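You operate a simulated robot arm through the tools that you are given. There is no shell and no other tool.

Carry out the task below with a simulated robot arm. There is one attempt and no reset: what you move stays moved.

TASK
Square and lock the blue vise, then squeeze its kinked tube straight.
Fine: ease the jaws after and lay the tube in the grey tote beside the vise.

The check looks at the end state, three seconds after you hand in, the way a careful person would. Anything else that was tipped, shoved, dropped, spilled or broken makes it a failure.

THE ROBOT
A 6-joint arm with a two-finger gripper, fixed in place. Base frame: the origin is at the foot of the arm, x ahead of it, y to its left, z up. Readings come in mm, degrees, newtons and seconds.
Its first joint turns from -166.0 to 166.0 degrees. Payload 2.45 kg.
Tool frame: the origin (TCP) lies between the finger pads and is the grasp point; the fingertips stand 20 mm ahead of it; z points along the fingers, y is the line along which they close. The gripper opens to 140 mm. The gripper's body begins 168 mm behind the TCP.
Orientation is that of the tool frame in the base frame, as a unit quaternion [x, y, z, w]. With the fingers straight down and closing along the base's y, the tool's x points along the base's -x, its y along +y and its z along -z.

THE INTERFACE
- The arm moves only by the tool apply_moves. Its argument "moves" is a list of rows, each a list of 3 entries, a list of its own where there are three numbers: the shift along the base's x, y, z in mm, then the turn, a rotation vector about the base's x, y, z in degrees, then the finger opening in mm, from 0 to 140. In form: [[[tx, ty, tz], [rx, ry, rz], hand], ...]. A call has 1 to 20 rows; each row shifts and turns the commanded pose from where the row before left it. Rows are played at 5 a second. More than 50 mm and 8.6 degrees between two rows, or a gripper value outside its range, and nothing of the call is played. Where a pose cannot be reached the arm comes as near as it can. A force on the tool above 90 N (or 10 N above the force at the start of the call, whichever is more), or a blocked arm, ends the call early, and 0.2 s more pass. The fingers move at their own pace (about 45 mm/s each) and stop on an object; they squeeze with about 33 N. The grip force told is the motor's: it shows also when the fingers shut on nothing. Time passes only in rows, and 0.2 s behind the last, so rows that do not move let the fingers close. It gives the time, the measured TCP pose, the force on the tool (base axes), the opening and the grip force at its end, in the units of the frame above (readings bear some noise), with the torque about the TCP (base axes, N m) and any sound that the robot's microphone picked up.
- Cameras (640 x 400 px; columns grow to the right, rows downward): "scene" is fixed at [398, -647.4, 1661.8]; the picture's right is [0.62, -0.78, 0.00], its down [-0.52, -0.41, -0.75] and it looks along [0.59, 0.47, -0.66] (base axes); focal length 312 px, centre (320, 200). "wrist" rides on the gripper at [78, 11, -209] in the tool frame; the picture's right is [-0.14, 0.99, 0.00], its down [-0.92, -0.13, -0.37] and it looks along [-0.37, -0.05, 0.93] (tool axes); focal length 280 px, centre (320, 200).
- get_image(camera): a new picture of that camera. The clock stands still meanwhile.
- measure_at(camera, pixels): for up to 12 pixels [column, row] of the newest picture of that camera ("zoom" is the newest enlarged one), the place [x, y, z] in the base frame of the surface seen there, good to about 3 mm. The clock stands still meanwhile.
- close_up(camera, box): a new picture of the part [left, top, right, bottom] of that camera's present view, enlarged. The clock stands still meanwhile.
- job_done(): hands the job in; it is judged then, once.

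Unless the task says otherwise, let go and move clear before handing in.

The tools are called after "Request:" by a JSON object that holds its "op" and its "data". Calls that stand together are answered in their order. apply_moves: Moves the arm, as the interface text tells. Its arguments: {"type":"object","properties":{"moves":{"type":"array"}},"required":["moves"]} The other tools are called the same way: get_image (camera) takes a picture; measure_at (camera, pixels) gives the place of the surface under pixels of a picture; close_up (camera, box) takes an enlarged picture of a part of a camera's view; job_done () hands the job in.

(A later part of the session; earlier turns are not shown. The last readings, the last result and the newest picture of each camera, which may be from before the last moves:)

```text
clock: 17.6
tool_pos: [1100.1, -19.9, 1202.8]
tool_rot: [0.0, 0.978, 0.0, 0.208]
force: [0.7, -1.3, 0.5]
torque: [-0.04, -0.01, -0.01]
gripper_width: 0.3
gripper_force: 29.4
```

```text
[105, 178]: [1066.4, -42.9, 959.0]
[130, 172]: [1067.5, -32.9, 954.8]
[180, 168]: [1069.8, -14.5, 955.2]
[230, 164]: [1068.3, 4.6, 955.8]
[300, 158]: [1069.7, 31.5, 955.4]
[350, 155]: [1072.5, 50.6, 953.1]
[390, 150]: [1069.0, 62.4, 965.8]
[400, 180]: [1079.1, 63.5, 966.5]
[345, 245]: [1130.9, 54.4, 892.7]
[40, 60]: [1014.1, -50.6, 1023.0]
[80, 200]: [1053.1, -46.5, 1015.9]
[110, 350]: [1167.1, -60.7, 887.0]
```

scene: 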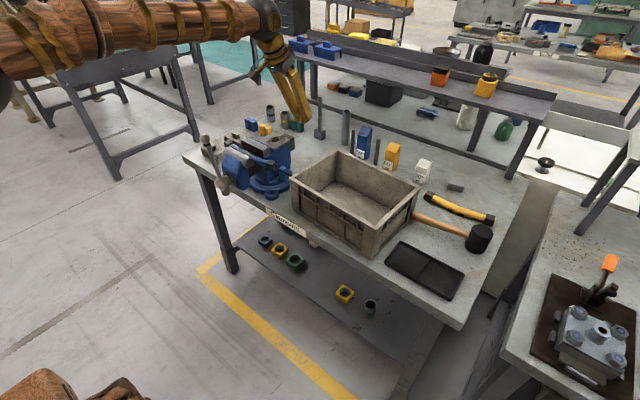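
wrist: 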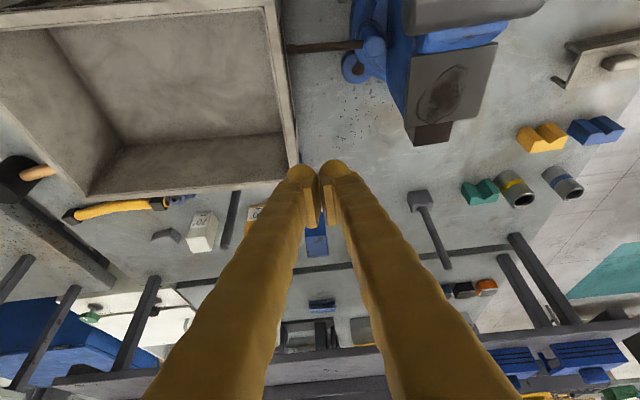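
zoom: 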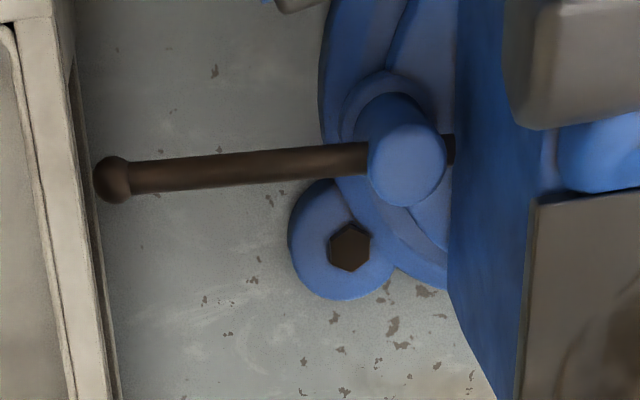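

The lever rod sits at x≈1069, z≈949 with its ball at y≈−40 and a gap to the tote at y≈−50. I'll lower the peg on the far (+x) side of the lever to just above lever height and check.

Request:
{"op": "apply_moves", "data": {"moves": [[[4, -2, -38], [0, 0, 0], 0], [[0, 0, -38], [0, 0, 0], 0], [[0, 0, -38], [0, 0, 0], 0], [[0, 0, -38], [0, 0, 0], 0], [[0, 0, -38], [0, 0, 0], 0], [[0, 0, -35], [0, 0, 0], 0], [[0, 0, 0], [0, 0, 0], 0]]}}

Request:
{"op": "get_image", "data": {"camera": "wrist"}}

Request:
{"op": "close_up", "data": {"camera": "scene", "box": [200, 90, 360, 200]}}

```text
clock: 19.2
tool_pos: [1103.6, -20.8, 977.5]
tool_rot: [0.0, 0.978, 0.0, 0.208]
force: [-2.4, 5.9, -0.6]
torque: [-0.23, -0.1, -0.26]
gripper_width: 0.0
gripper_force: 29.8
```

```text
taken
```

wrist: 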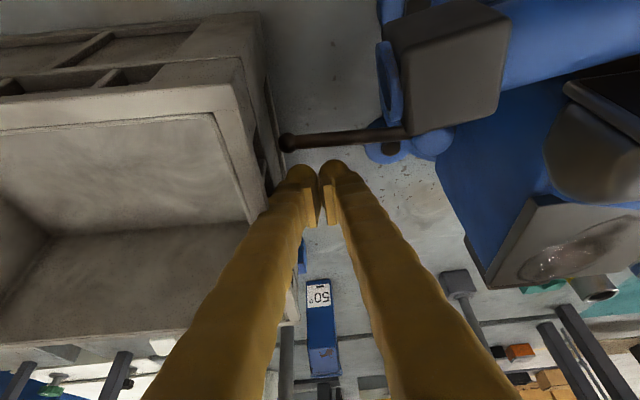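

```text
3.64 times, centred on (280, 145) of scene
```

zoom: 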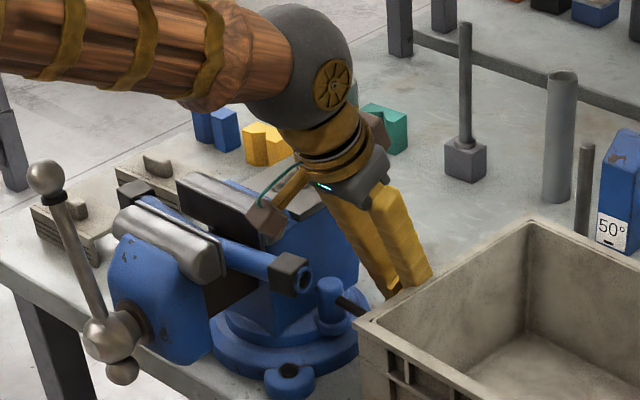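

There's a 6 N sideways force: the splayed finger backs are lightly touching the tote rim at wrist (270,190). I'll ease off in +y and lift straight out, then come back with the tool yawed 90° so it is only 36–48 mm wide in y.

Request:
{"op": "apply_moves", "data": {"moves": [[[0, 6, 0], [0, 0, 0], 0], [[0, 4, 10], [0, 0, 0], 0], [[0, 0, 40], [0, 0, 0], 0], [[0, 0, 40], [0, 0, 0], 0], [[0, 0, 40], [0, 0, 0], 0], [[0, 0, 40], [0, 0, 0], 0], [[0, 0, 40], [0, 0, 0], 0], [[0, 0, 0], [0, 0, 0], 0]]}}

Request:
{"op": "get_image", "data": {"camera": "wrist"}}

Request:
{"op": "close_up", "data": {"camera": "scene", "box": [200, 90, 440, 260]}}

```text
clock: 21.0
tool_pos: [1102.5, -11.4, 1188.5]
tool_rot: [0.0, 0.978, 0.0, 0.208]
force: [0.0, -0.4, -0.4]
torque: [0.02, 0.0, -0.01]
gripper_width: 0.0
gripper_force: 29.5
```

```text
taken
```

wrist: 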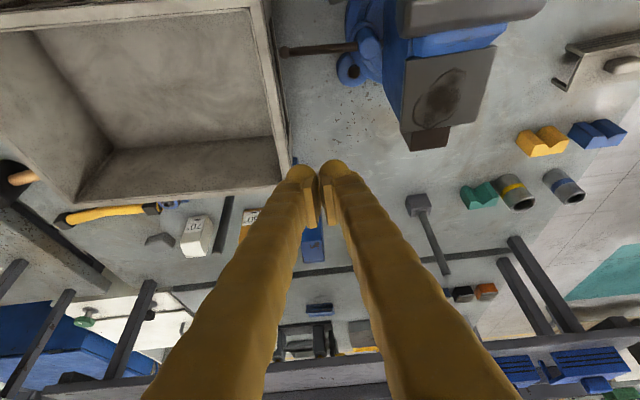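

```text
2.35 times, centred on (320, 175) of scene
```

zoom: 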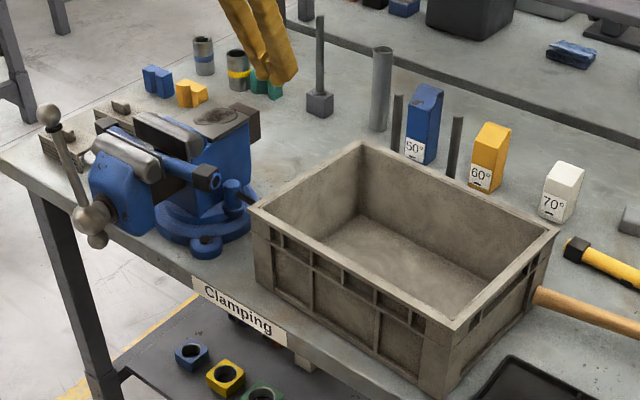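

Request:
{"op": "measure_at", "data": {"camera": "wrist", "pixels": [[262, 20], [266, 50], [270, 80], [275, 110], [280, 140], [284, 160], [250, 20], [258, 80], [268, 140], [100, 8], [200, 10], [285, 50]]}}

Request:
{"op": "measure_at", "data": {"camera": "scene", "pixels": [[310, 183], [330, 167], [345, 157], [360, 152], [308, 188], [295, 178], [400, 178], [430, 187], [395, 228], [350, 208], [320, 190], [365, 155]]}}

```text
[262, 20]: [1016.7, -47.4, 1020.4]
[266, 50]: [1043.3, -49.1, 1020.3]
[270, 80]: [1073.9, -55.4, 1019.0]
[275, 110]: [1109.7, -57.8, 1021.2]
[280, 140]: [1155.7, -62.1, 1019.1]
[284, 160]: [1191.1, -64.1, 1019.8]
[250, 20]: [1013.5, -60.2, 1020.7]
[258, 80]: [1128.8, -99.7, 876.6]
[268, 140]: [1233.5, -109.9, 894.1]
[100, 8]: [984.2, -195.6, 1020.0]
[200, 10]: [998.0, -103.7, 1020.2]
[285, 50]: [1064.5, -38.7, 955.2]
```

```text
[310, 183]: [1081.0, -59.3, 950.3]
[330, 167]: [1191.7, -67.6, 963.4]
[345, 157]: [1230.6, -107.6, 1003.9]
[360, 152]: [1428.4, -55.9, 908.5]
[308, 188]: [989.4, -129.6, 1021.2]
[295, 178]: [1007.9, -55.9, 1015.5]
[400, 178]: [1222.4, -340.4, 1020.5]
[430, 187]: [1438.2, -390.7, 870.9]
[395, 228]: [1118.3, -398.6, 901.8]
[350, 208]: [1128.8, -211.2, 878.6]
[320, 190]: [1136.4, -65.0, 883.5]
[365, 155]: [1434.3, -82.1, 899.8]
```

The tote reads at the same place as before (rim points (1017,−47), (1074,−55)), so it wasn't displaced. Now I'll roll the tool 90° about its own axis, open the fingers to 60 mm, and move to a pre-approach position in the channel between tube end and tote.

Request:
{"op": "apply_moves", "data": {"moves": [[[-8.8, -0.7, 0], [-3.33, 0, 7.48], 0], [[-8.8, -0.7, 0], [-3.33, 0, 7.48], 20], [[-8.8, -0.7, 0], [-3.33, 0, 7.48], 40], [[-8.8, -0.7, 0], [-3.33, 0, 7.48], 60], [[-8.8, -0.7, 0], [-3.33, 0, 7.48], 60], [[-8.8, -0.7, 0], [-3.33, 0, 7.48], 60], [[-8.8, -0.7, 0], [-3.33, 0, 7.48], 60], [[-8.8, -0.7, 0], [-3.33, 0, 7.48], 60], [[-8.8, -0.7, 0], [-3.33, 0, 7.48], 60], [[-8.8, -0.7, 0], [-3.33, 0, 7.48], 60], [[-8.8, -0.7, 0], [-3.33, 0, 7.48], 60], [[0, 0, -32], [0, 0, 0], 60], [[0, 0, -32], [0, 0, 0], 60], [[0, 0, -33], [0, 0, 0], 60], [[0, 0, 0], [0, 0, 0], 60]]}}

Request:
{"op": "get_image", "data": {"camera": "wrist"}}

Request:
{"op": "close_up", "data": {"camera": "scene", "box": [200, 60, 360, 200]}}

```text
clock: 24.2
tool_pos: [1007.1, -18.6, 1089.8]
tool_rot: [0.692, -0.691, 0.147, -0.148]
force: [-0.1, 0.5, 0.1]
torque: [0.04, 0.0, -0.02]
gripper_width: 60.1
gripper_force: 0.0
```

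```text
taken
```

wrist: 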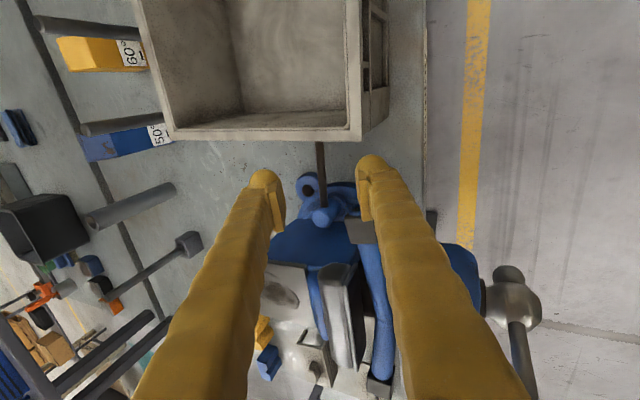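

```text
2.86 times, centred on (280, 130) of scene
```

zoom: 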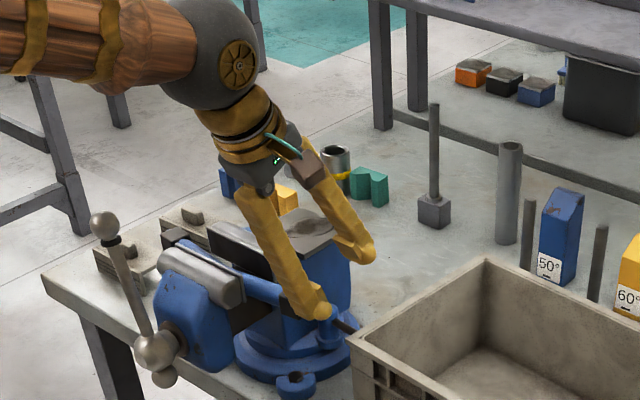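

The fingers straddle the channel, with the lever visible between them at wrist (320,150–200). I'll advance along the tool axis toward the lever, watching force.

Request:
{"op": "apply_moves", "data": {"moves": [[[14.9, -0.1, -33.8], [0, 0, 0], 60], [[14.9, -0.1, -33.8], [0, 0, 0], 60], [[14.9, -0.1, -33.8], [0, 0, 0], 60], [[0, 0, 0], [0, 0, 0], 60]]}}

Request:
{"op": "get_image", "data": {"camera": "wrist"}}

Request:
{"op": "close_up", "data": {"camera": "scene", "box": [200, 80, 360, 200]}}

```text
clock: 25.2
tool_pos: [1051.6, -20.0, 989.4]
tool_rot: [0.693, -0.691, 0.147, -0.147]
force: [-0.4, 1.1, 0.1]
torque: [0.01, -0.03, -0.03]
gripper_width: 59.8
gripper_force: 0.1
```

```text
taken
```

wrist: 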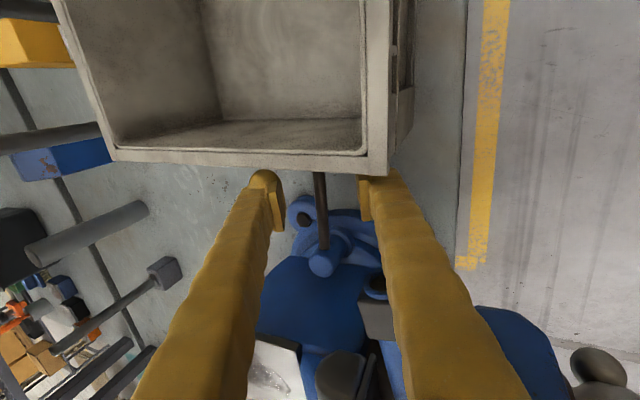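

```text
3.33 times, centred on (280, 140) of scene
```

zoom: 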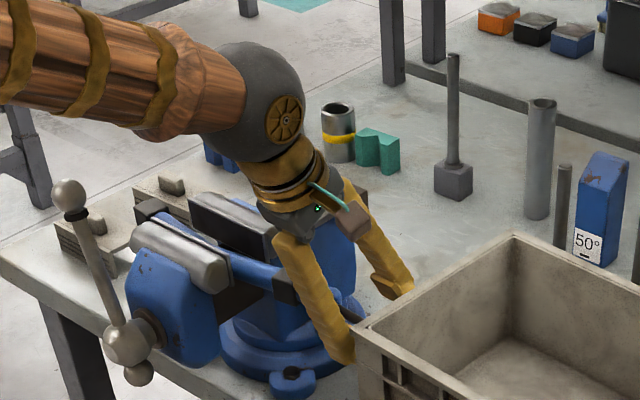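

Force is still ~1 N and the lever runs centrally between the fingers (wrist (320,170–250)). I'll make the last step and close loosely to about 22 mm around the rod.

Request:
{"op": "apply_moves", "data": {"moves": [[[7.5, 0, -17], [0, 0, 0], 60], [[7.5, 0.5, -17], [0, 0, 0], 60], [[0, 0, 0], [0, 0, 0], 45], [[0, 0, 0], [0, 0, 0], 30], [[0, 0, 0], [0, 0, 0], 24], [[0, 0, 0], [0, 0, 0], 24]]}}

Request:
{"op": "get_image", "data": {"camera": "wrist"}}

Request:
{"op": "close_up", "data": {"camera": "scene", "box": [220, 100, 340, 200]}}

```text
clock: 26.6
tool_pos: [1066.7, -17.6, 956.4]
tool_rot: [0.692, -0.691, 0.147, -0.147]
force: [0.4, -0.4, -0.1]
torque: [0.03, 0.03, 0.02]
gripper_width: 23.9
gripper_force: 0.0
```

```text
taken
```

wrist: 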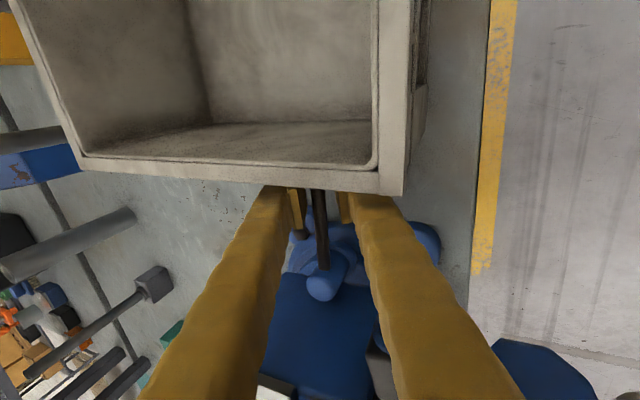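

```text
4.00 times, centred on (280, 150) of scene
```

zoom: 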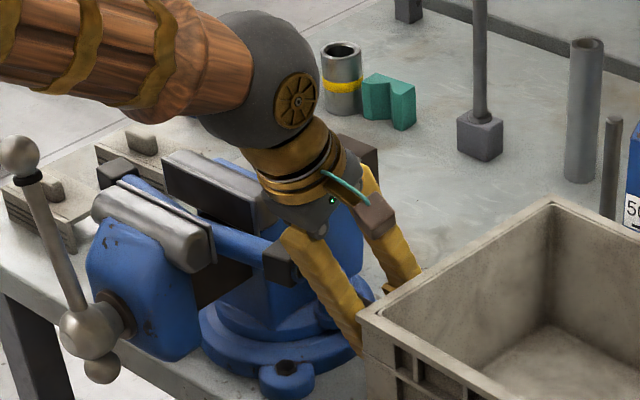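

The rod lies neatly between the fingers at (320,190–265). I'll close on it and test a small pull toward −x (clockwise from above).

Request:
{"op": "apply_moves", "data": {"moves": [[[0, 0, 0], [0, 0, 0], 16], [[0, 0, 0], [0, 0, 0], 8], [[0, 0, 0], [0, 0, 0], 8]]}}

Request:
{"op": "apply_moves", "data": {"moves": [[[-4, 0, 0], [0, 0, 0], 8], [[-4, 0, 0], [0, 0, 0], 8], [[0, 0, 0], [0, 0, 0], 8]]}}

Request:
{"op": "get_image", "data": {"camera": "wrist"}}

```text
clock: 27.4
tool_pos: [1065.8, -18.0, 955.3]
tool_rot: [-0.691, 0.692, -0.148, 0.148]
force: [7.7, 1.6, 3.4]
torque: [0.71, -0.08, -0.8]
gripper_width: 11.9
gripper_force: 35.9
```

```text
clock: 28.2
tool_pos: [1059.3, -18.1, 955.8]
tool_rot: [0.692, -0.691, 0.148, -0.147]
force: [3.8, 8.2, 13.8]
torque: [0.48, -0.11, -1.15]
gripper_width: 12.0
gripper_force: 38.6
```

```text
taken
```

wrist: 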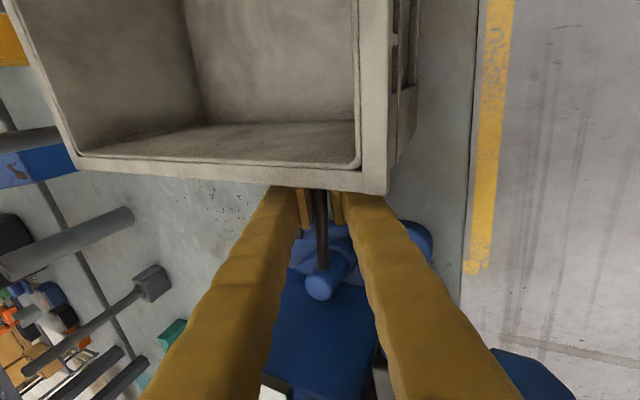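

The lever followed, but the post at (318,288) also seems to have shifted with it, so I must check whether the whole vise is swinging instead of the lever turning. I'll measure vise features from the scene camera.

Request:
{"op": "close_up", "data": {"camera": "scene", "box": [190, 110, 310, 200]}}

Request:
{"op": "measure_at", "data": {"camera": "zoom", "pixels": [[185, 310], [207, 170], [318, 222], [230, 158], [328, 215], [405, 245], [232, 140], [205, 358], [112, 115], [415, 365], [283, 137], [290, 128]]}}

```text
4.44 times, centred on (250, 155) of scene
```

zoom: 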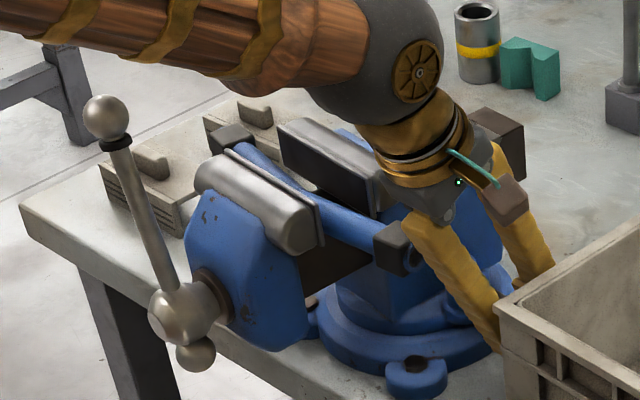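

```text
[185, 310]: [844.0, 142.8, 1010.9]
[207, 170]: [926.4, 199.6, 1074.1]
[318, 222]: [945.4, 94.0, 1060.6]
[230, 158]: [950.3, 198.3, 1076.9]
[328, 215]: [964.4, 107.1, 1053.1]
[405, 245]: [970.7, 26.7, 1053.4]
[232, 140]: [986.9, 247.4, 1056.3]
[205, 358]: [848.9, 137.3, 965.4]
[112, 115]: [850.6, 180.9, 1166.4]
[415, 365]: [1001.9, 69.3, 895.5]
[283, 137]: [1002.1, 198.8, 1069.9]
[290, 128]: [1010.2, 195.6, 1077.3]
```

Scene features (hub now at zoom (182,312), tube cap at (395,248)) show the whole vise swung about 3–4° clockwise instead of the lever turning. I'll loosen the grip so the rod can pivot freely and push back toward +x to see what moves.

Request:
{"op": "apply_moves", "data": {"moves": [[[0, 0, 0], [0, 0, 0], 24], [[0, 0, 0], [0, 0, 0], 24], [[3, 0, 0], [0, 0, 0], 24], [[3, 0, 0], [0, 0, 0], 24], [[3, 0, 0], [0, 0, 0], 24], [[3, 0, 0], [0, 0, 0], 24], [[0, 0, 0], [0, 0, 0], 24]]}}

Request:
{"op": "close_up", "data": {"camera": "scene", "box": [190, 110, 310, 200]}}

Request:
{"op": "get_image", "data": {"camera": "wrist"}}

```text
clock: 29.8
tool_pos: [1069.9, -18.9, 955.1]
tool_rot: [0.693, -0.69, 0.147, -0.148]
force: [-2.7, 1.7, -2.5]
torque: [0.04, 0.0, -0.05]
gripper_width: 26.2
gripper_force: 1.3
```

```text
4.44 times, centred on (250, 155) of scene
```

zoom: 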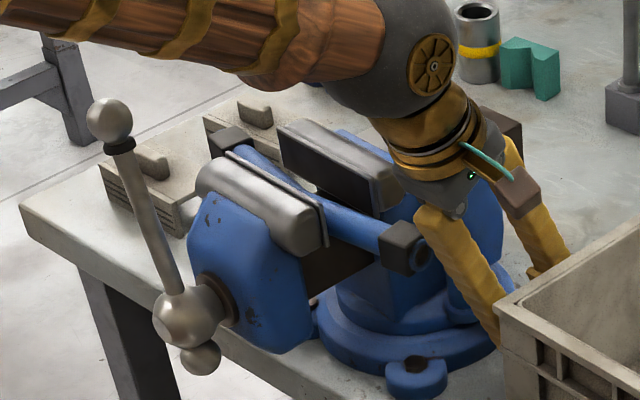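

```text
taken
```

wrist: 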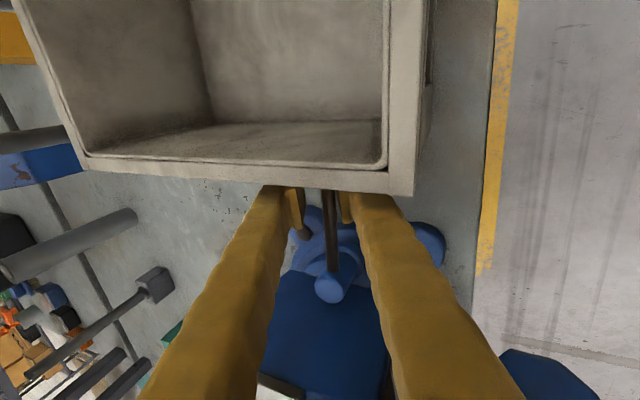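

The vise came back part-way (ball now at zoom (109,120)) with only ~3 N. I'll push another 6 mm in +x and compare.

Request:
{"op": "apply_moves", "data": {"moves": [[[2, 0, 0], [0, 0, 0], 24], [[2, 0, 0], [0, 0, 0], 24], [[2, 0, 0], [0, 0, 0], 24], [[0, 0, 0], [0, 0, 0], 24]]}}

Request:
{"op": "close_up", "data": {"camera": "scene", "box": [190, 110, 310, 200]}}

Request:
{"op": "get_image", "data": {"camera": "wrist"}}

```text
clock: 30.8
tool_pos: [1076.3, -18.5, 955.4]
tool_rot: [0.692, -0.691, 0.147, -0.147]
force: [-2.7, 1.8, -1.9]
torque: [0.04, 0.02, -0.09]
gripper_width: 26.2
gripper_force: 0.8
```

```text
4.44 times, centred on (250, 155) of scene
```

zoom: 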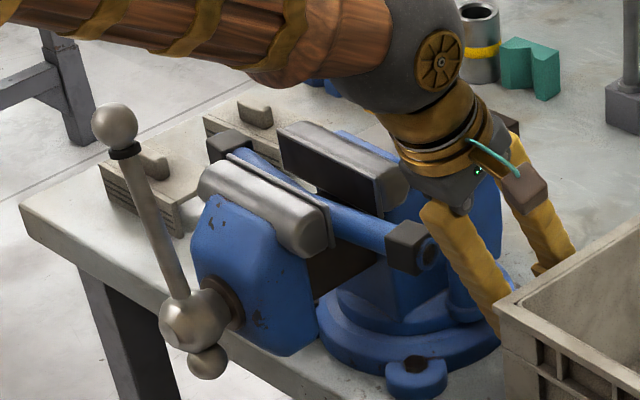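

```text
taken
```

wrist: 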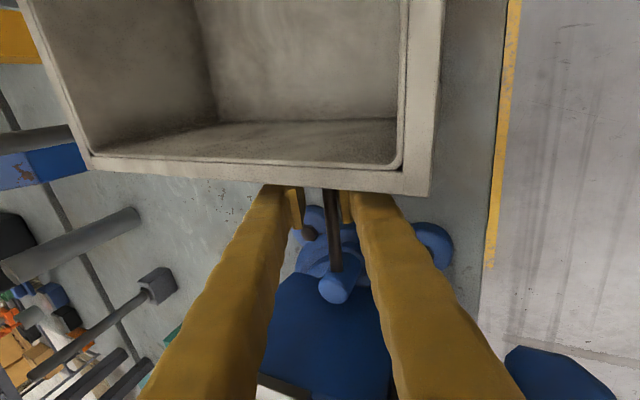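

The vise swings with the lever at under 3 N in this direction too (ball now (114,127)), so the swivel is very free and the lever did not turn counter-clockwise. I'll test the clockwise direction with a loose grip: move −x about 20 mm and compare.

Request:
{"op": "apply_moves", "data": {"moves": [[[-4, 0, 0], [0, 0, 0], 24], [[-4, 0, 0], [0, 0, 0], 24], [[-4, 0, 0], [0, 0, 0], 24], [[-3, 0, 0], [0, 0, 0], 24], [[-3, 0, 0], [0, 0, 0], 24], [[-3, 0, 0], [0, 0, 0], 24], [[0, 0, 0], [0, 0, 0], 24]]}}

Request:
{"op": "close_up", "data": {"camera": "scene", "box": [190, 110, 310, 200]}}

Request:
{"op": "get_image", "data": {"camera": "wrist"}}

```text
clock: 32.4
tool_pos: [1055.1, -18.2, 956.4]
tool_rot: [0.692, -0.691, 0.147, -0.148]
force: [2.8, -0.7, 1.1]
torque: [0.01, -0.02, -0.07]
gripper_width: 25.9
gripper_force: 0.9
```

```text
4.44 times, centred on (250, 155) of scene
```

zoom: 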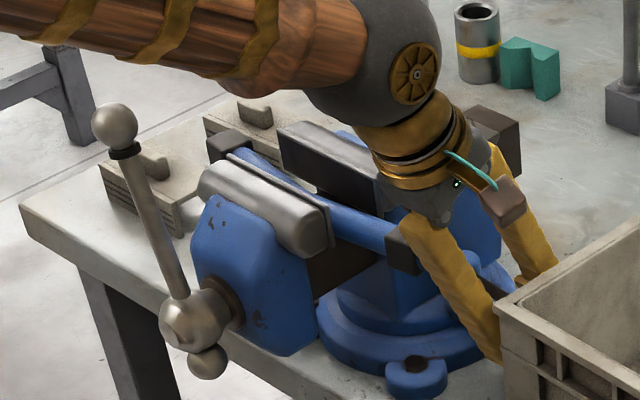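

```text
taken
```

wrist: 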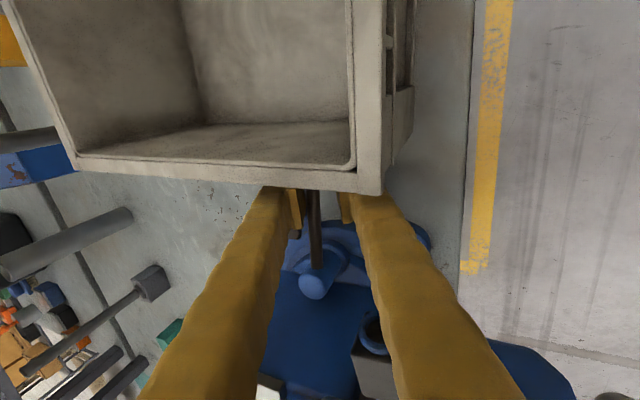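

This time the vise stayed put (ball still at (114,127)) while the lever moved ~7 mm toward −x at under 3 N: clockwise is the lever's free direction with a loose grip. Before turning it further I'll compare the vise's yaw with the squared reference view.

Request:
{"op": "close_up", "data": {"camera": "scene", "box": [240, 140, 320, 200]}}

Request:
{"op": "close_up", "data": {"camera": "scene", "box": [200, 120, 280, 200]}}

```text
6.67 times, centred on (280, 170) of scene
```

zoom: 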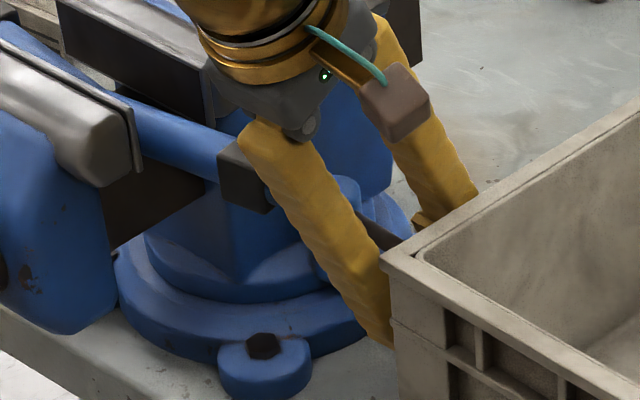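

```text
5.00 times, centred on (240, 160) of scene
```

zoom: 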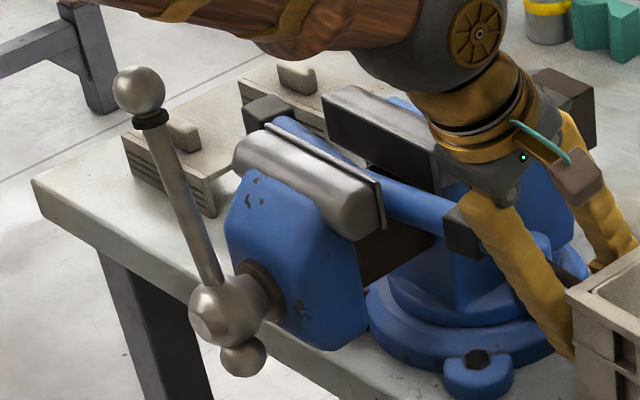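

Request:
{"op": "close_up", "data": {"camera": "wrist", "box": [270, 180, 370, 310]}}

Request:
{"op": "measure_at", "data": {"camera": "wrist", "pixels": [[314, 200], [315, 215], [316, 230], [317, 245], [318, 258], [314, 285], [322, 280], [306, 285], [314, 192], [370, 325], [380, 345], [320, 265]]}}

```text
3.08 times, centred on (320, 245) of wrist
```

zoom: 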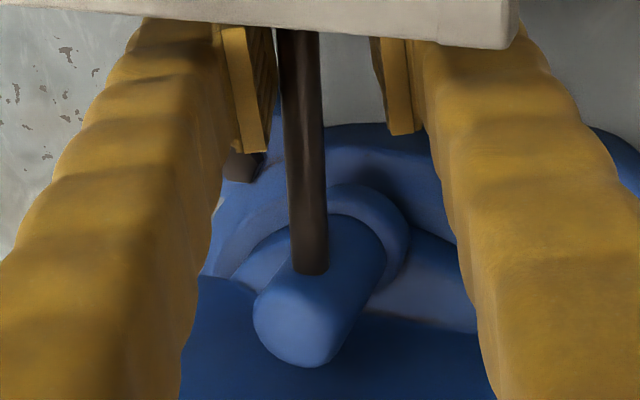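

```text
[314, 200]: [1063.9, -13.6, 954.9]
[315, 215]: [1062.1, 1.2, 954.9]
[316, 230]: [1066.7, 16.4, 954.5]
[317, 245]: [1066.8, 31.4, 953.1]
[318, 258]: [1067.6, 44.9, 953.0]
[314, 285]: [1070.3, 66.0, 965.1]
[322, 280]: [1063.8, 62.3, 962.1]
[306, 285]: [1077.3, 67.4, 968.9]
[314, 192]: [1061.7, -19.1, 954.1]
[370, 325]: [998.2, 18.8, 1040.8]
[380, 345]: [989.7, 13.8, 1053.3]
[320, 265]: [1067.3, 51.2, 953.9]
```

The lever's direction (≈4.4° vs 3.2° at square) matches the vise's own ~1.5° offset, so the lever had only just been touched. I'll pull a further 6 mm with the loose grip and compare again.

Request:
{"op": "apply_moves", "data": {"moves": [[[-2, 0, 0], [0, 0, 0], 24], [[-2, 0, 0], [0, 0, 0], 24], [[-2, 0, 0], [0, 0, 0], 24], [[-2, 0, 0], [0, 0, 0], 24], [[0, 0, 0], [0, 0, 0], 24]]}}

Request:
{"op": "close_up", "data": {"camera": "scene", "box": [200, 120, 280, 200]}}

Request:
{"op": "close_up", "data": {"camera": "wrist", "box": [270, 180, 370, 310]}}

Request:
{"op": "measure_at", "data": {"camera": "zoom", "pixels": [[298, 50], [300, 90], [302, 130], [305, 170], [308, 210], [309, 250], [300, 320], [310, 265]]}}

```text
clock: 33.6
tool_pos: [1047.1, -18.7, 955.7]
tool_rot: [0.692, -0.691, 0.147, -0.147]
force: [2.7, 0.3, 2.0]
torque: [0.01, -0.04, -0.03]
gripper_width: 25.5
gripper_force: 1.0
```

```text
5.00 times, centred on (240, 160) of scene
```

zoom: 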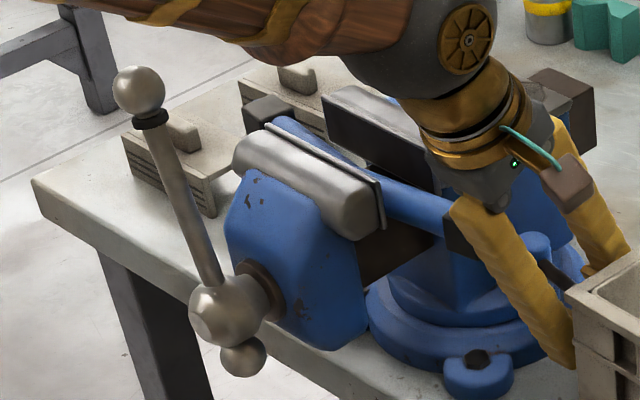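

```text
3.08 times, centred on (320, 245) of wrist
```

zoom: 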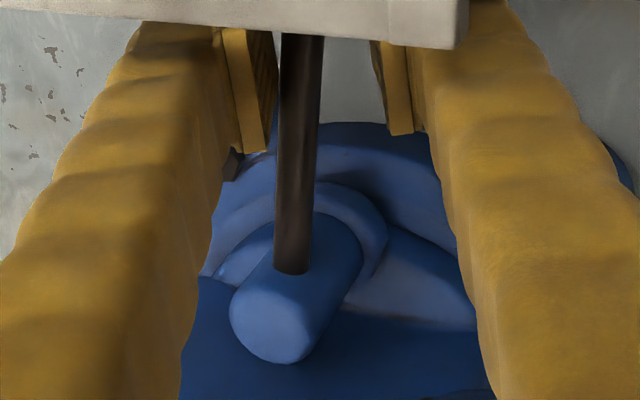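

```text
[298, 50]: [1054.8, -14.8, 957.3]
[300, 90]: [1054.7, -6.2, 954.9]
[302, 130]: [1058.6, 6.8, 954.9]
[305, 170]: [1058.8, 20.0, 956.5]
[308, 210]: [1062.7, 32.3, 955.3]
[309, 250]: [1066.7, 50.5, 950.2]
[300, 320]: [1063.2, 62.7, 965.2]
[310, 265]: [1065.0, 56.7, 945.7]
```

Now the vise is unchanged in the scene (ball (138,90), jaw end (385,200)) while the lever swung to ~9.5°, so it turns clockwise freely at <3 N. First I'll push it back against its stop to bring the vise the missing ~1.5° to square, then compare with the squared reference.

Request:
{"op": "apply_moves", "data": {"moves": [[[6, 0, 0], [0, 0, 0], 24], [[6, 0, 0], [0, 0, 0], 24], [[6, 0, 0], [0, 0, 0], 24], [[6, 0, 0], [0, 0, 0], 24], [[3, 0, 0], [0, 0, 0], 24], [[2, 0, 0], [0, 0, 0], 24], [[2, 0, 0], [0, 0, 0], 24], [[2, 0, 0], [0, 0, 0], 24], [[0, 0, 0], [0, 0, 0], 24]]}}

Request:
{"op": "close_up", "data": {"camera": "scene", "box": [240, 140, 320, 200]}}

Request:
{"op": "close_up", "data": {"camera": "scene", "box": [200, 120, 280, 200]}}

```text
clock: 35.6
tool_pos: [1080.9, -18.7, 955.4]
tool_rot: [0.692, -0.691, 0.147, -0.148]
force: [-2.5, 2.1, -1.8]
torque: [0.08, -0.02, -0.04]
gripper_width: 25.8
gripper_force: 1.1
```

```text
6.67 times, centred on (280, 170) of scene
```

zoom: 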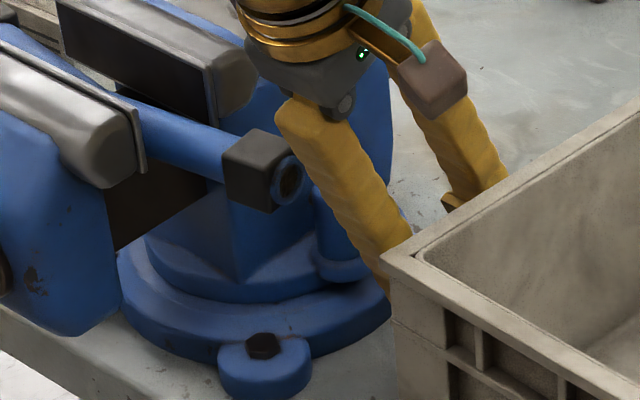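

```text
5.00 times, centred on (240, 160) of scene
```

zoom: 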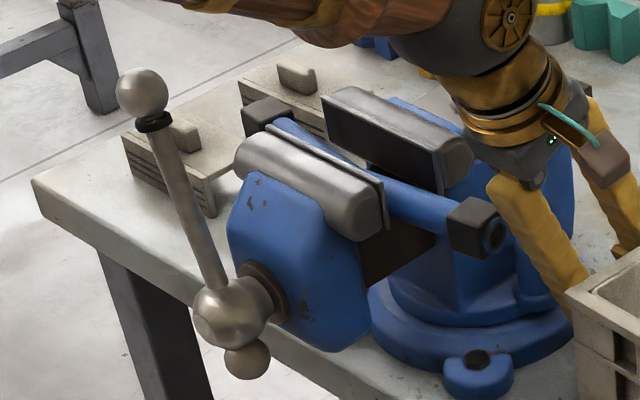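

Compared with the squared reference (cap left edge 225, ring centre (290,180)), the cap is now at 223 and ring at (286,180): about 0.7° short. I'll push 2–3 mm more.

Request:
{"op": "apply_moves", "data": {"moves": [[[1.2, 0, 0], [0, 0, 0], 24], [[1.2, 0, 0], [0, 0, 0], 24], [[0, 0, 0], [0, 0, 0], 24]]}}

Request:
{"op": "close_up", "data": {"camera": "scene", "box": [240, 140, 320, 200]}}

```text
clock: 36.4
tool_pos: [1083.0, -17.2, 955.8]
tool_rot: [0.693, -0.691, 0.147, -0.147]
force: [-3.0, 1.0, -1.5]
torque: [0.06, 0.0, -0.08]
gripper_width: 26.1
gripper_force: 1.8
```

```text
6.67 times, centred on (280, 170) of scene
```

zoom: 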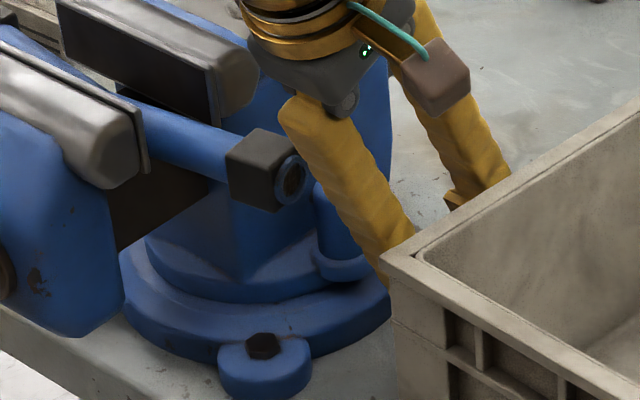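

The cap edge (226), ring (291,180) and jaw edge now match the squared reference within a pixel or so. Now I'll lower slightly, open to 60 mm so the rod can pivot, and draw the lever clockwise with the far finger.

Request:
{"op": "apply_moves", "data": {"moves": [[[-2, 0, 0], [0, 0, 0], 40], [[0, 0, -6], [0, 0, 0], 60], [[0, 0, -5.5], [0, 0, 0], 60], [[-8, 0, 0], [0, 0, 0], 60], [[-8, 0, 0], [0, 0, 0], 60], [[-8, 0, 0], [0, 0, 0], 60], [[-8, 0, 0], [0, 0, 0], 60], [[-4, 0, 0], [0, 0, 0], 60], [[-4, 0, 0], [0, 0, 0], 60], [[-4, 0, 0], [0, 0, 0], 60], [[-4, 0, 0], [0, 0, 0], 60], [[0, 0, 0], [0, 0, 0], 60]]}}

Request:
{"op": "close_up", "data": {"camera": "scene", "box": [240, 140, 320, 200]}}

Request:
{"op": "get_image", "data": {"camera": "wrist"}}

```text
clock: 39.0
tool_pos: [1032.5, -17.8, 943.6]
tool_rot: [0.692, -0.691, 0.147, -0.147]
force: [1.6, -1.0, 3.0]
torque: [0.05, -0.06, -0.12]
gripper_width: 62.6
gripper_force: 1.3
```

```text
6.67 times, centred on (280, 170) of scene
```

zoom: 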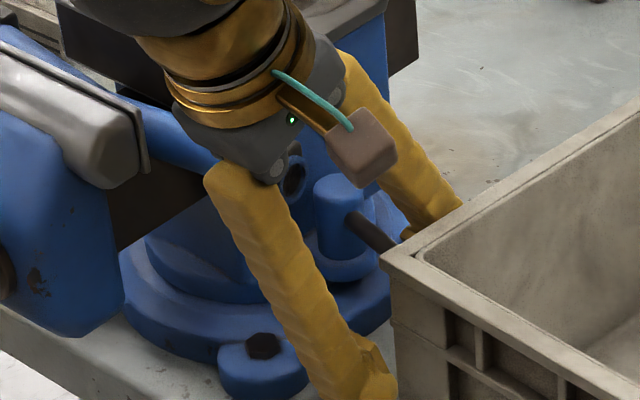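

```text
taken
```

wrist: 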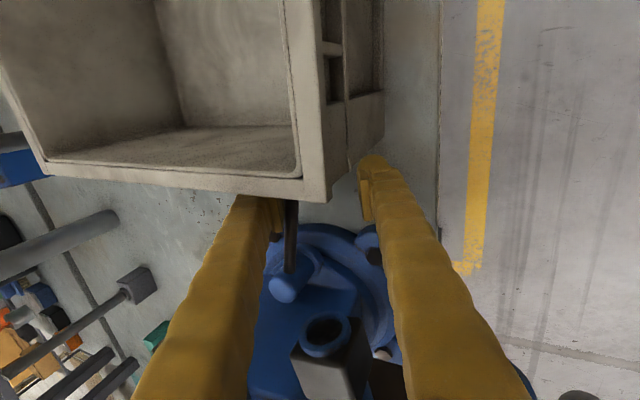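

The vise stays (jaw edge (149,170) unchanged), and the far finger has the lever (3 N). I'll keep pulling another 32 mm.

Request:
{"op": "apply_moves", "data": {"moves": [[[-4, 0, 0], [0, 0, 0], 60], [[-4, 0, 0], [0, 0, 0], 60], [[-4, 0, 0], [0, 0, 0], 60], [[-4, 0, 0], [0, 0, 0], 60], [[-4, 0, 0], [0, 0, 0], 60], [[-4, 0, 0], [0, 0, 0], 60], [[0, 0, 0], [0, 0, 0], 60]]}}

Request:
{"op": "close_up", "data": {"camera": "scene", "box": [240, 140, 320, 200]}}

Request:
{"op": "get_image", "data": {"camera": "wrist"}}

```text
clock: 40.6
tool_pos: [1008.9, -19.7, 944.6]
tool_rot: [-0.692, 0.692, -0.147, 0.147]
force: [2.0, 0.1, 1.2]
torque: [0.04, -0.02, -0.02]
gripper_width: 61.9
gripper_force: 1.1
```

```text
6.67 times, centred on (280, 170) of scene
```

zoom: 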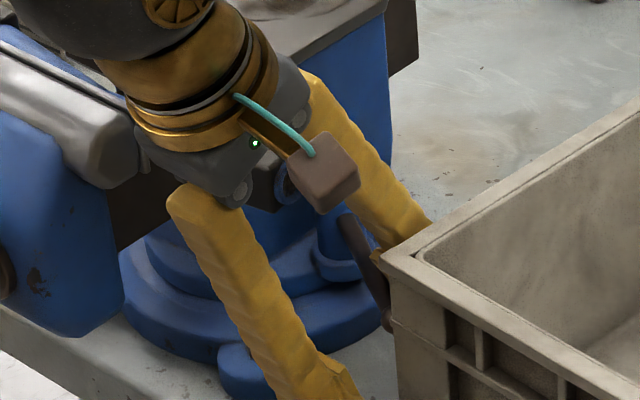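

```text
taken
```

wrist: 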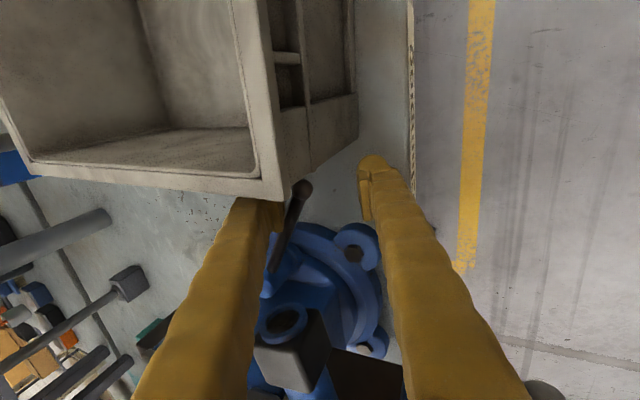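

The lever is turning freely (ball now at wrist (302,188)) with the vise unmoved. I'll measure its angle and continue.

Request:
{"op": "measure_at", "data": {"camera": "wrist", "pixels": [[302, 188], [294, 210], [288, 230], [282, 248], [276, 262], [325, 340], [330, 320], [270, 340], [285, 320], [268, 290], [360, 250], [372, 350]]}}

Request:
{"op": "apply_moves", "data": {"moves": [[[-3, 1, 0], [0, 0, 0], 60], [[-3, 1, 0], [0, 0, 0], 60], [[-3, 1, 0], [0, 0, 0], 60], [[-3, 0, 0], [0, 0, 0], 60], [[-3, 0, 0], [0, 0, 0], 60], [[0, 0, 0], [0, 0, 0], 60]]}}

Request:
{"op": "get_image", "data": {"camera": "wrist"}}

Request:
{"op": "close_up", "data": {"camera": "scene", "box": [240, 140, 320, 200]}}

```text
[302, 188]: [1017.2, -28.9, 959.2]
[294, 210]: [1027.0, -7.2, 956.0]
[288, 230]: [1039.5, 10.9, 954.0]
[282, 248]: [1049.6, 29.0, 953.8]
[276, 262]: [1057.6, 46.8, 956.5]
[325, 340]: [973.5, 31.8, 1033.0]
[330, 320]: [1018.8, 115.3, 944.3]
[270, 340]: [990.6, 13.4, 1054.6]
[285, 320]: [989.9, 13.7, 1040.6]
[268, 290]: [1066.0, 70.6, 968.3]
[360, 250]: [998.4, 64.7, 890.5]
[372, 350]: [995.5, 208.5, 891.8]
```

```text
clock: 42.0
tool_pos: [993.7, -15.6, 945.0]
tool_rot: [0.692, -0.691, 0.147, -0.148]
force: [0.5, 0.1, 2.1]
torque: [0.0, 0.03, -0.02]
gripper_width: 60.9
gripper_force: 0.7
```

```text
taken
```

wrist: 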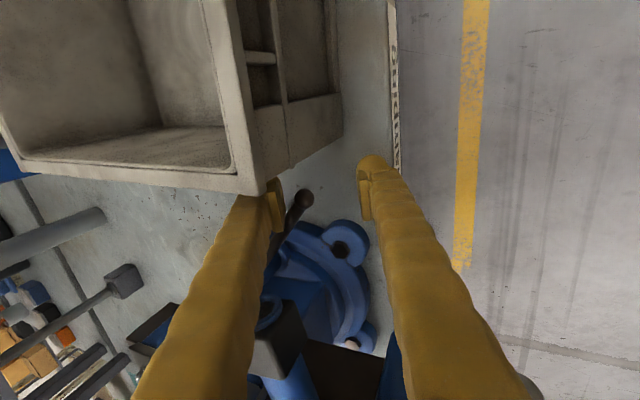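

```text
6.67 times, centred on (280, 170) of scene
```

zoom: 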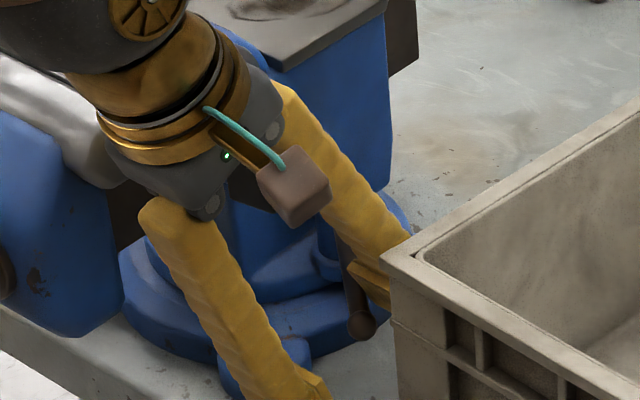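

Request:
{"op": "measure_at", "data": {"camera": "wrist", "pixels": [[304, 198], [296, 213], [288, 228], [282, 240], [340, 247], [285, 310]]}}

Request:
{"op": "apply_moves", "data": {"moves": [[[-3, 0.5, 0], [0, 0, 0], 60], [[-3, 0.5, 0], [0, 0, 0], 60], [[-3, 0.5, 0], [0, 0, 0], 60], [[-3, 0.5, 0], [0, 0, 0], 60], [[0, 0, 0], [0, 0, 0], 60]]}}

Request:
{"op": "get_image", "data": {"camera": "wrist"}}

Request:
{"op": "close_up", "data": {"camera": "scene", "box": [240, 140, 320, 200]}}

```text
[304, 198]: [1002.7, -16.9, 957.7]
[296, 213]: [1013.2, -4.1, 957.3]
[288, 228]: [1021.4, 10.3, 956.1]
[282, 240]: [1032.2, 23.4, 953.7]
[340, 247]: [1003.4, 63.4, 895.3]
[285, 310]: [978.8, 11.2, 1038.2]
```

```text
clock: 43.2
tool_pos: [981.6, -13.8, 944.5]
tool_rot: [0.692, -0.691, 0.147, -0.147]
force: [1.4, 0.4, 1.0]
torque: [0.04, 0.0, -0.04]
gripper_width: 61.2
gripper_force: 0.3
```

```text
taken
```

wrist: 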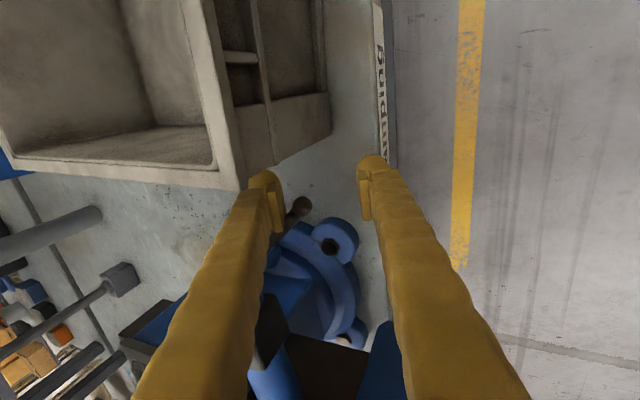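

```text
6.67 times, centred on (280, 170) of scene
```

zoom: 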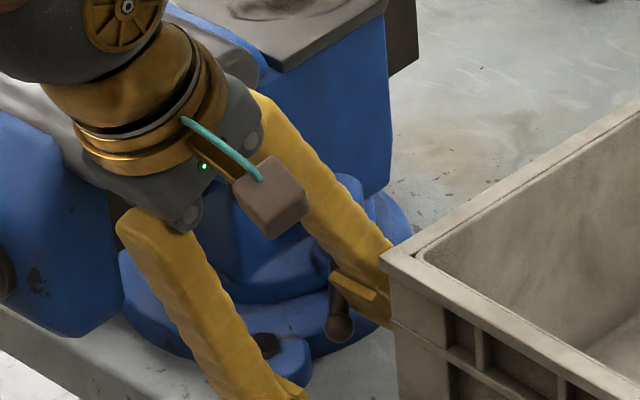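

The lever is now around 43° and still light, with the vise unmoved. I'll keep drawing it, staying clear (y ≤ −10) of the tube end.

Request:
{"op": "apply_moves", "data": {"moves": [[[-3, 0.7, 0], [0, 0, 0], 60], [[-3, 0.7, 0], [0, 0, 0], 60], [[-3, 0.7, 0], [0, 0, 0], 60], [[-3, 0.7, 0], [0, 0, 0], 60], [[0, 0, 0], [0, 0, 0], 60]]}}

Request:
{"op": "get_image", "data": {"camera": "wrist"}}

Request:
{"op": "close_up", "data": {"camera": "scene", "box": [240, 140, 320, 200]}}

Request:
{"op": "measure_at", "data": {"camera": "wrist", "pixels": [[302, 212], [300, 205], [295, 220], [288, 230], [335, 245], [305, 210]]}}

```text
clock: 44.4
tool_pos: [969.4, -10.6, 944.9]
tool_rot: [0.692, -0.691, 0.147, -0.147]
force: [1.8, -1.2, 0.4]
torque: [0.04, -0.07, -0.05]
gripper_width: 61.1
gripper_force: 0.8
```

```text
taken
```

wrist: 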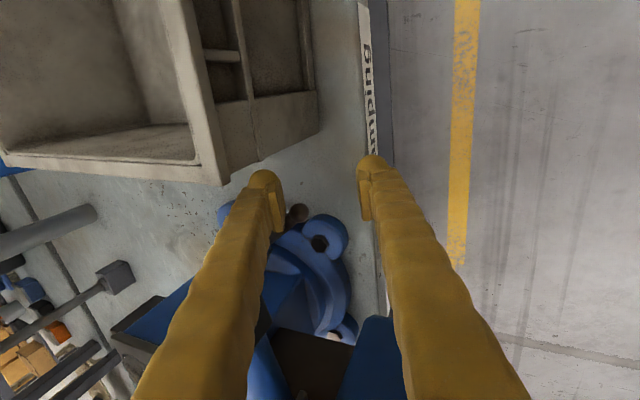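

```text
6.67 times, centred on (280, 170) of scene
```

zoom: 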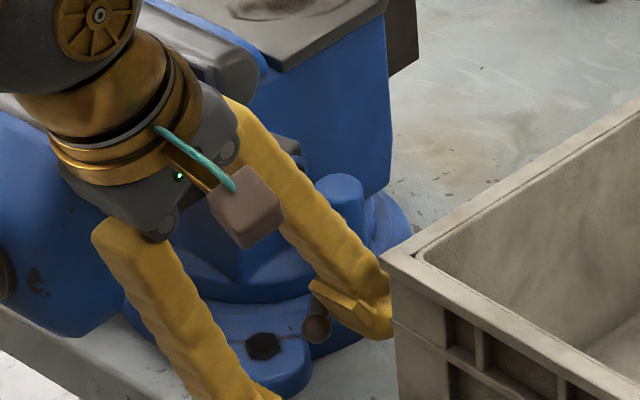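

```text
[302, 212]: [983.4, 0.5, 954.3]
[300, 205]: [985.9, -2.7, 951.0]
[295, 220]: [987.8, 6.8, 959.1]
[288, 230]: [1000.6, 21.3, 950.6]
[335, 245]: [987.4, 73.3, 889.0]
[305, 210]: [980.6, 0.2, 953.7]
```

The lever is at about 51° (ball ≈ (985,0)) and still light, but the fingers are now beside the tube end. I'll withdraw along the tool axis and come back with the tool horizontal under the tube to push the lever the rest of the way.

Request:
{"op": "apply_moves", "data": {"moves": [[[0, -3, 0], [0, 0, 0], 60], [[-12.2, 0, 27.4], [0, 0, 0], 60], [[-16.3, 0, 36.6], [0, 0, 0], 60], [[-16.3, 0, 36.6], [0, 0, 0], 60], [[-16.3, 0, 36.6], [0, 0, 0], 60], [[0, 0, 0], [0, 0, 0], 60]]}}

Request:
{"op": "get_image", "data": {"camera": "wrist"}}

Request:
{"op": "close_up", "data": {"camera": "scene", "box": [180, 80, 340, 200]}}

```text
clock: 45.8
tool_pos: [908.7, -13.2, 1081.4]
tool_rot: [0.693, -0.69, 0.147, -0.147]
force: [-0.3, -0.5, -0.6]
torque: [0.02, 0.0, -0.03]
gripper_width: 60.3
gripper_force: 0.0
```

```text
taken
```

wrist: 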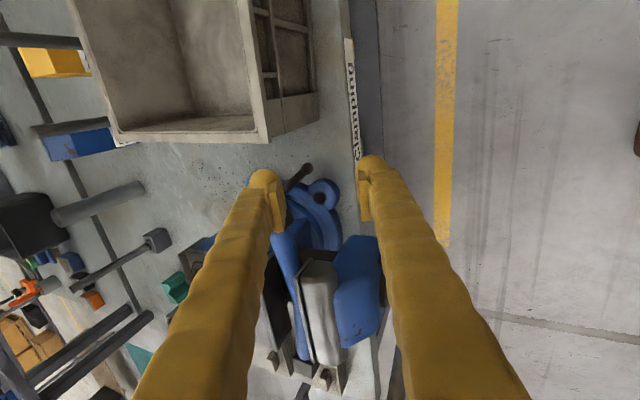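

```text
3.33 times, centred on (260, 140) of scene
```

zoom: 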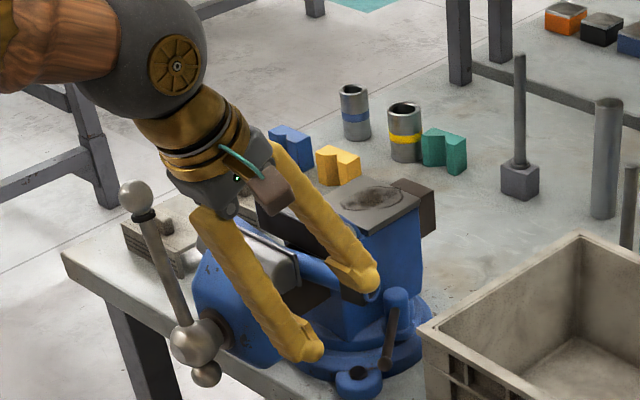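

Clear of the vise, with the lever holding at ~51° (scene zoom: rod from post (397,300) down to (387,365)). I'll back away, close the fingers and tip the tool to horizontal.

Request:
{"op": "apply_moves", "data": {"moves": [[[-18, -3, 0], [0, -8.25, 0], 40], [[-18, -3, -12], [0, -8.25, 0], 20], [[-18, -3, -12], [0, -8.25, 0], 0], [[-18, -3, -20], [0, -8.25, 0], 0], [[-15, -3, -22], [0, -8.25, 0], 0], [[-15, -2, -22], [0, -8.25, 0], 0], [[-10, 0, -22], [0, -8.25, 0], 0], [[-10, 0, -22], [0, -8.25, 0], 0], [[0, 0, 0], [0, 0, 0], 0]]}}

Request:
{"op": "get_image", "data": {"camera": "wrist"}}

Request:
{"op": "get_image", "data": {"camera": "scene"}}

```text
clock: 47.8
tool_pos: [809.7, -36.0, 952.9]
tool_rot: [-0.509, 0.517, -0.491, 0.483]
force: [0.3, 0.1, 0.4]
torque: [-0.01, -0.01, 0.0]
gripper_width: 0.0
gripper_force: 29.1
out of reach, approached as far as the arm can: row 3, 8
```

```text
taken
```

wrist: 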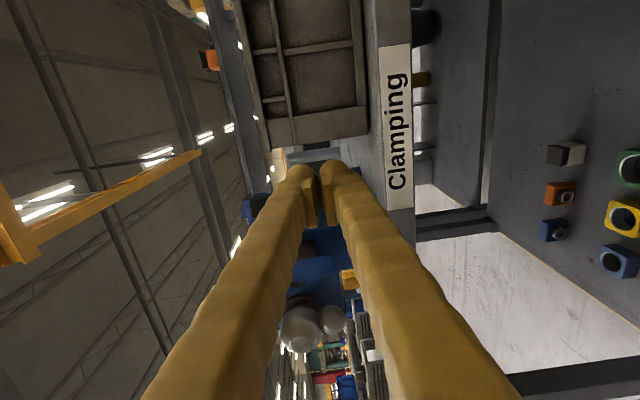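

```text
taken
```

scene: 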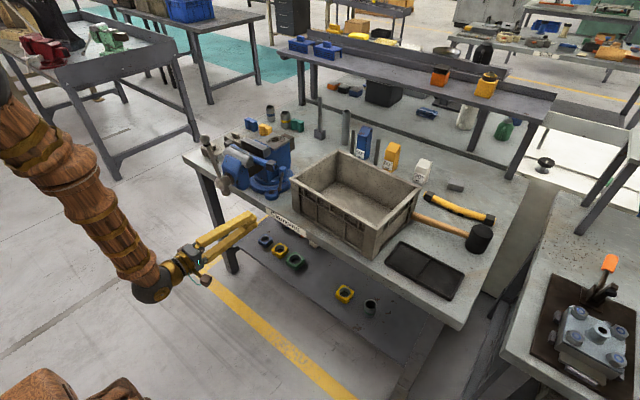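

The tool is now nearly horizontal at (810,−36,953), pointing at the bench (3° below level). I'll re-measure the lever ball and the tote corner from the scene before going in.

Request:
{"op": "close_up", "data": {"camera": "scene", "box": [230, 130, 320, 200]}}

Request:
{"op": "measure_at", "data": {"camera": "scene", "pixels": [[276, 189], [277, 187], [278, 182], [279, 178], [280, 174], [290, 177], [292, 180], [291, 190], [293, 200], [297, 185]]}}

```text
5.71 times, centred on (275, 165) of scene
```

zoom: 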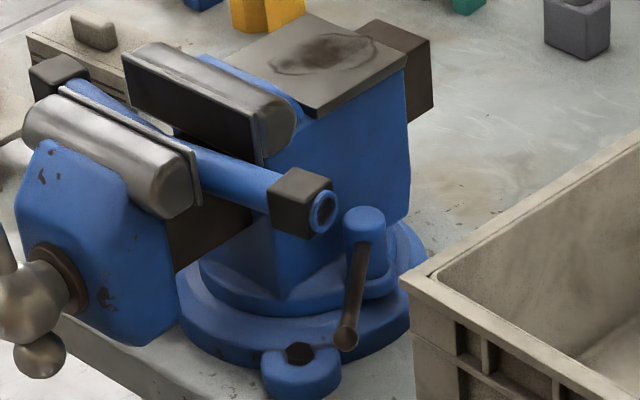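

```text
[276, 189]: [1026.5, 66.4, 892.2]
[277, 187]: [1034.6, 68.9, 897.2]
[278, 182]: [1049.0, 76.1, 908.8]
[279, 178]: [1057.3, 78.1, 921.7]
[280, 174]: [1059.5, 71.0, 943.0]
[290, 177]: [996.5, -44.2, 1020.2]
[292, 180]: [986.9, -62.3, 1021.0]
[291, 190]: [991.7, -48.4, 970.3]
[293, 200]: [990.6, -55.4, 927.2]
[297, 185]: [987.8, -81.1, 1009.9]
```

Request:
{"op": "measure_at", "data": {"camera": "zoom", "pixels": [[346, 337], [343, 345], [350, 315], [355, 290], [360, 262], [365, 220], [405, 280], [300, 352], [414, 285], [418, 340]]}}

```text
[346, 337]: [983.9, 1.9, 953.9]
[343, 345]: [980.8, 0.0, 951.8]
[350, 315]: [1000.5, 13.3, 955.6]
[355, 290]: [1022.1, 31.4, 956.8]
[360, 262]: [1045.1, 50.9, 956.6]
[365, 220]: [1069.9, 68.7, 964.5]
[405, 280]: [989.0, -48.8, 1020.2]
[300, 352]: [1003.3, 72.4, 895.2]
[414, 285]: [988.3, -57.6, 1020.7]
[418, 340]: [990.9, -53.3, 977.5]
```

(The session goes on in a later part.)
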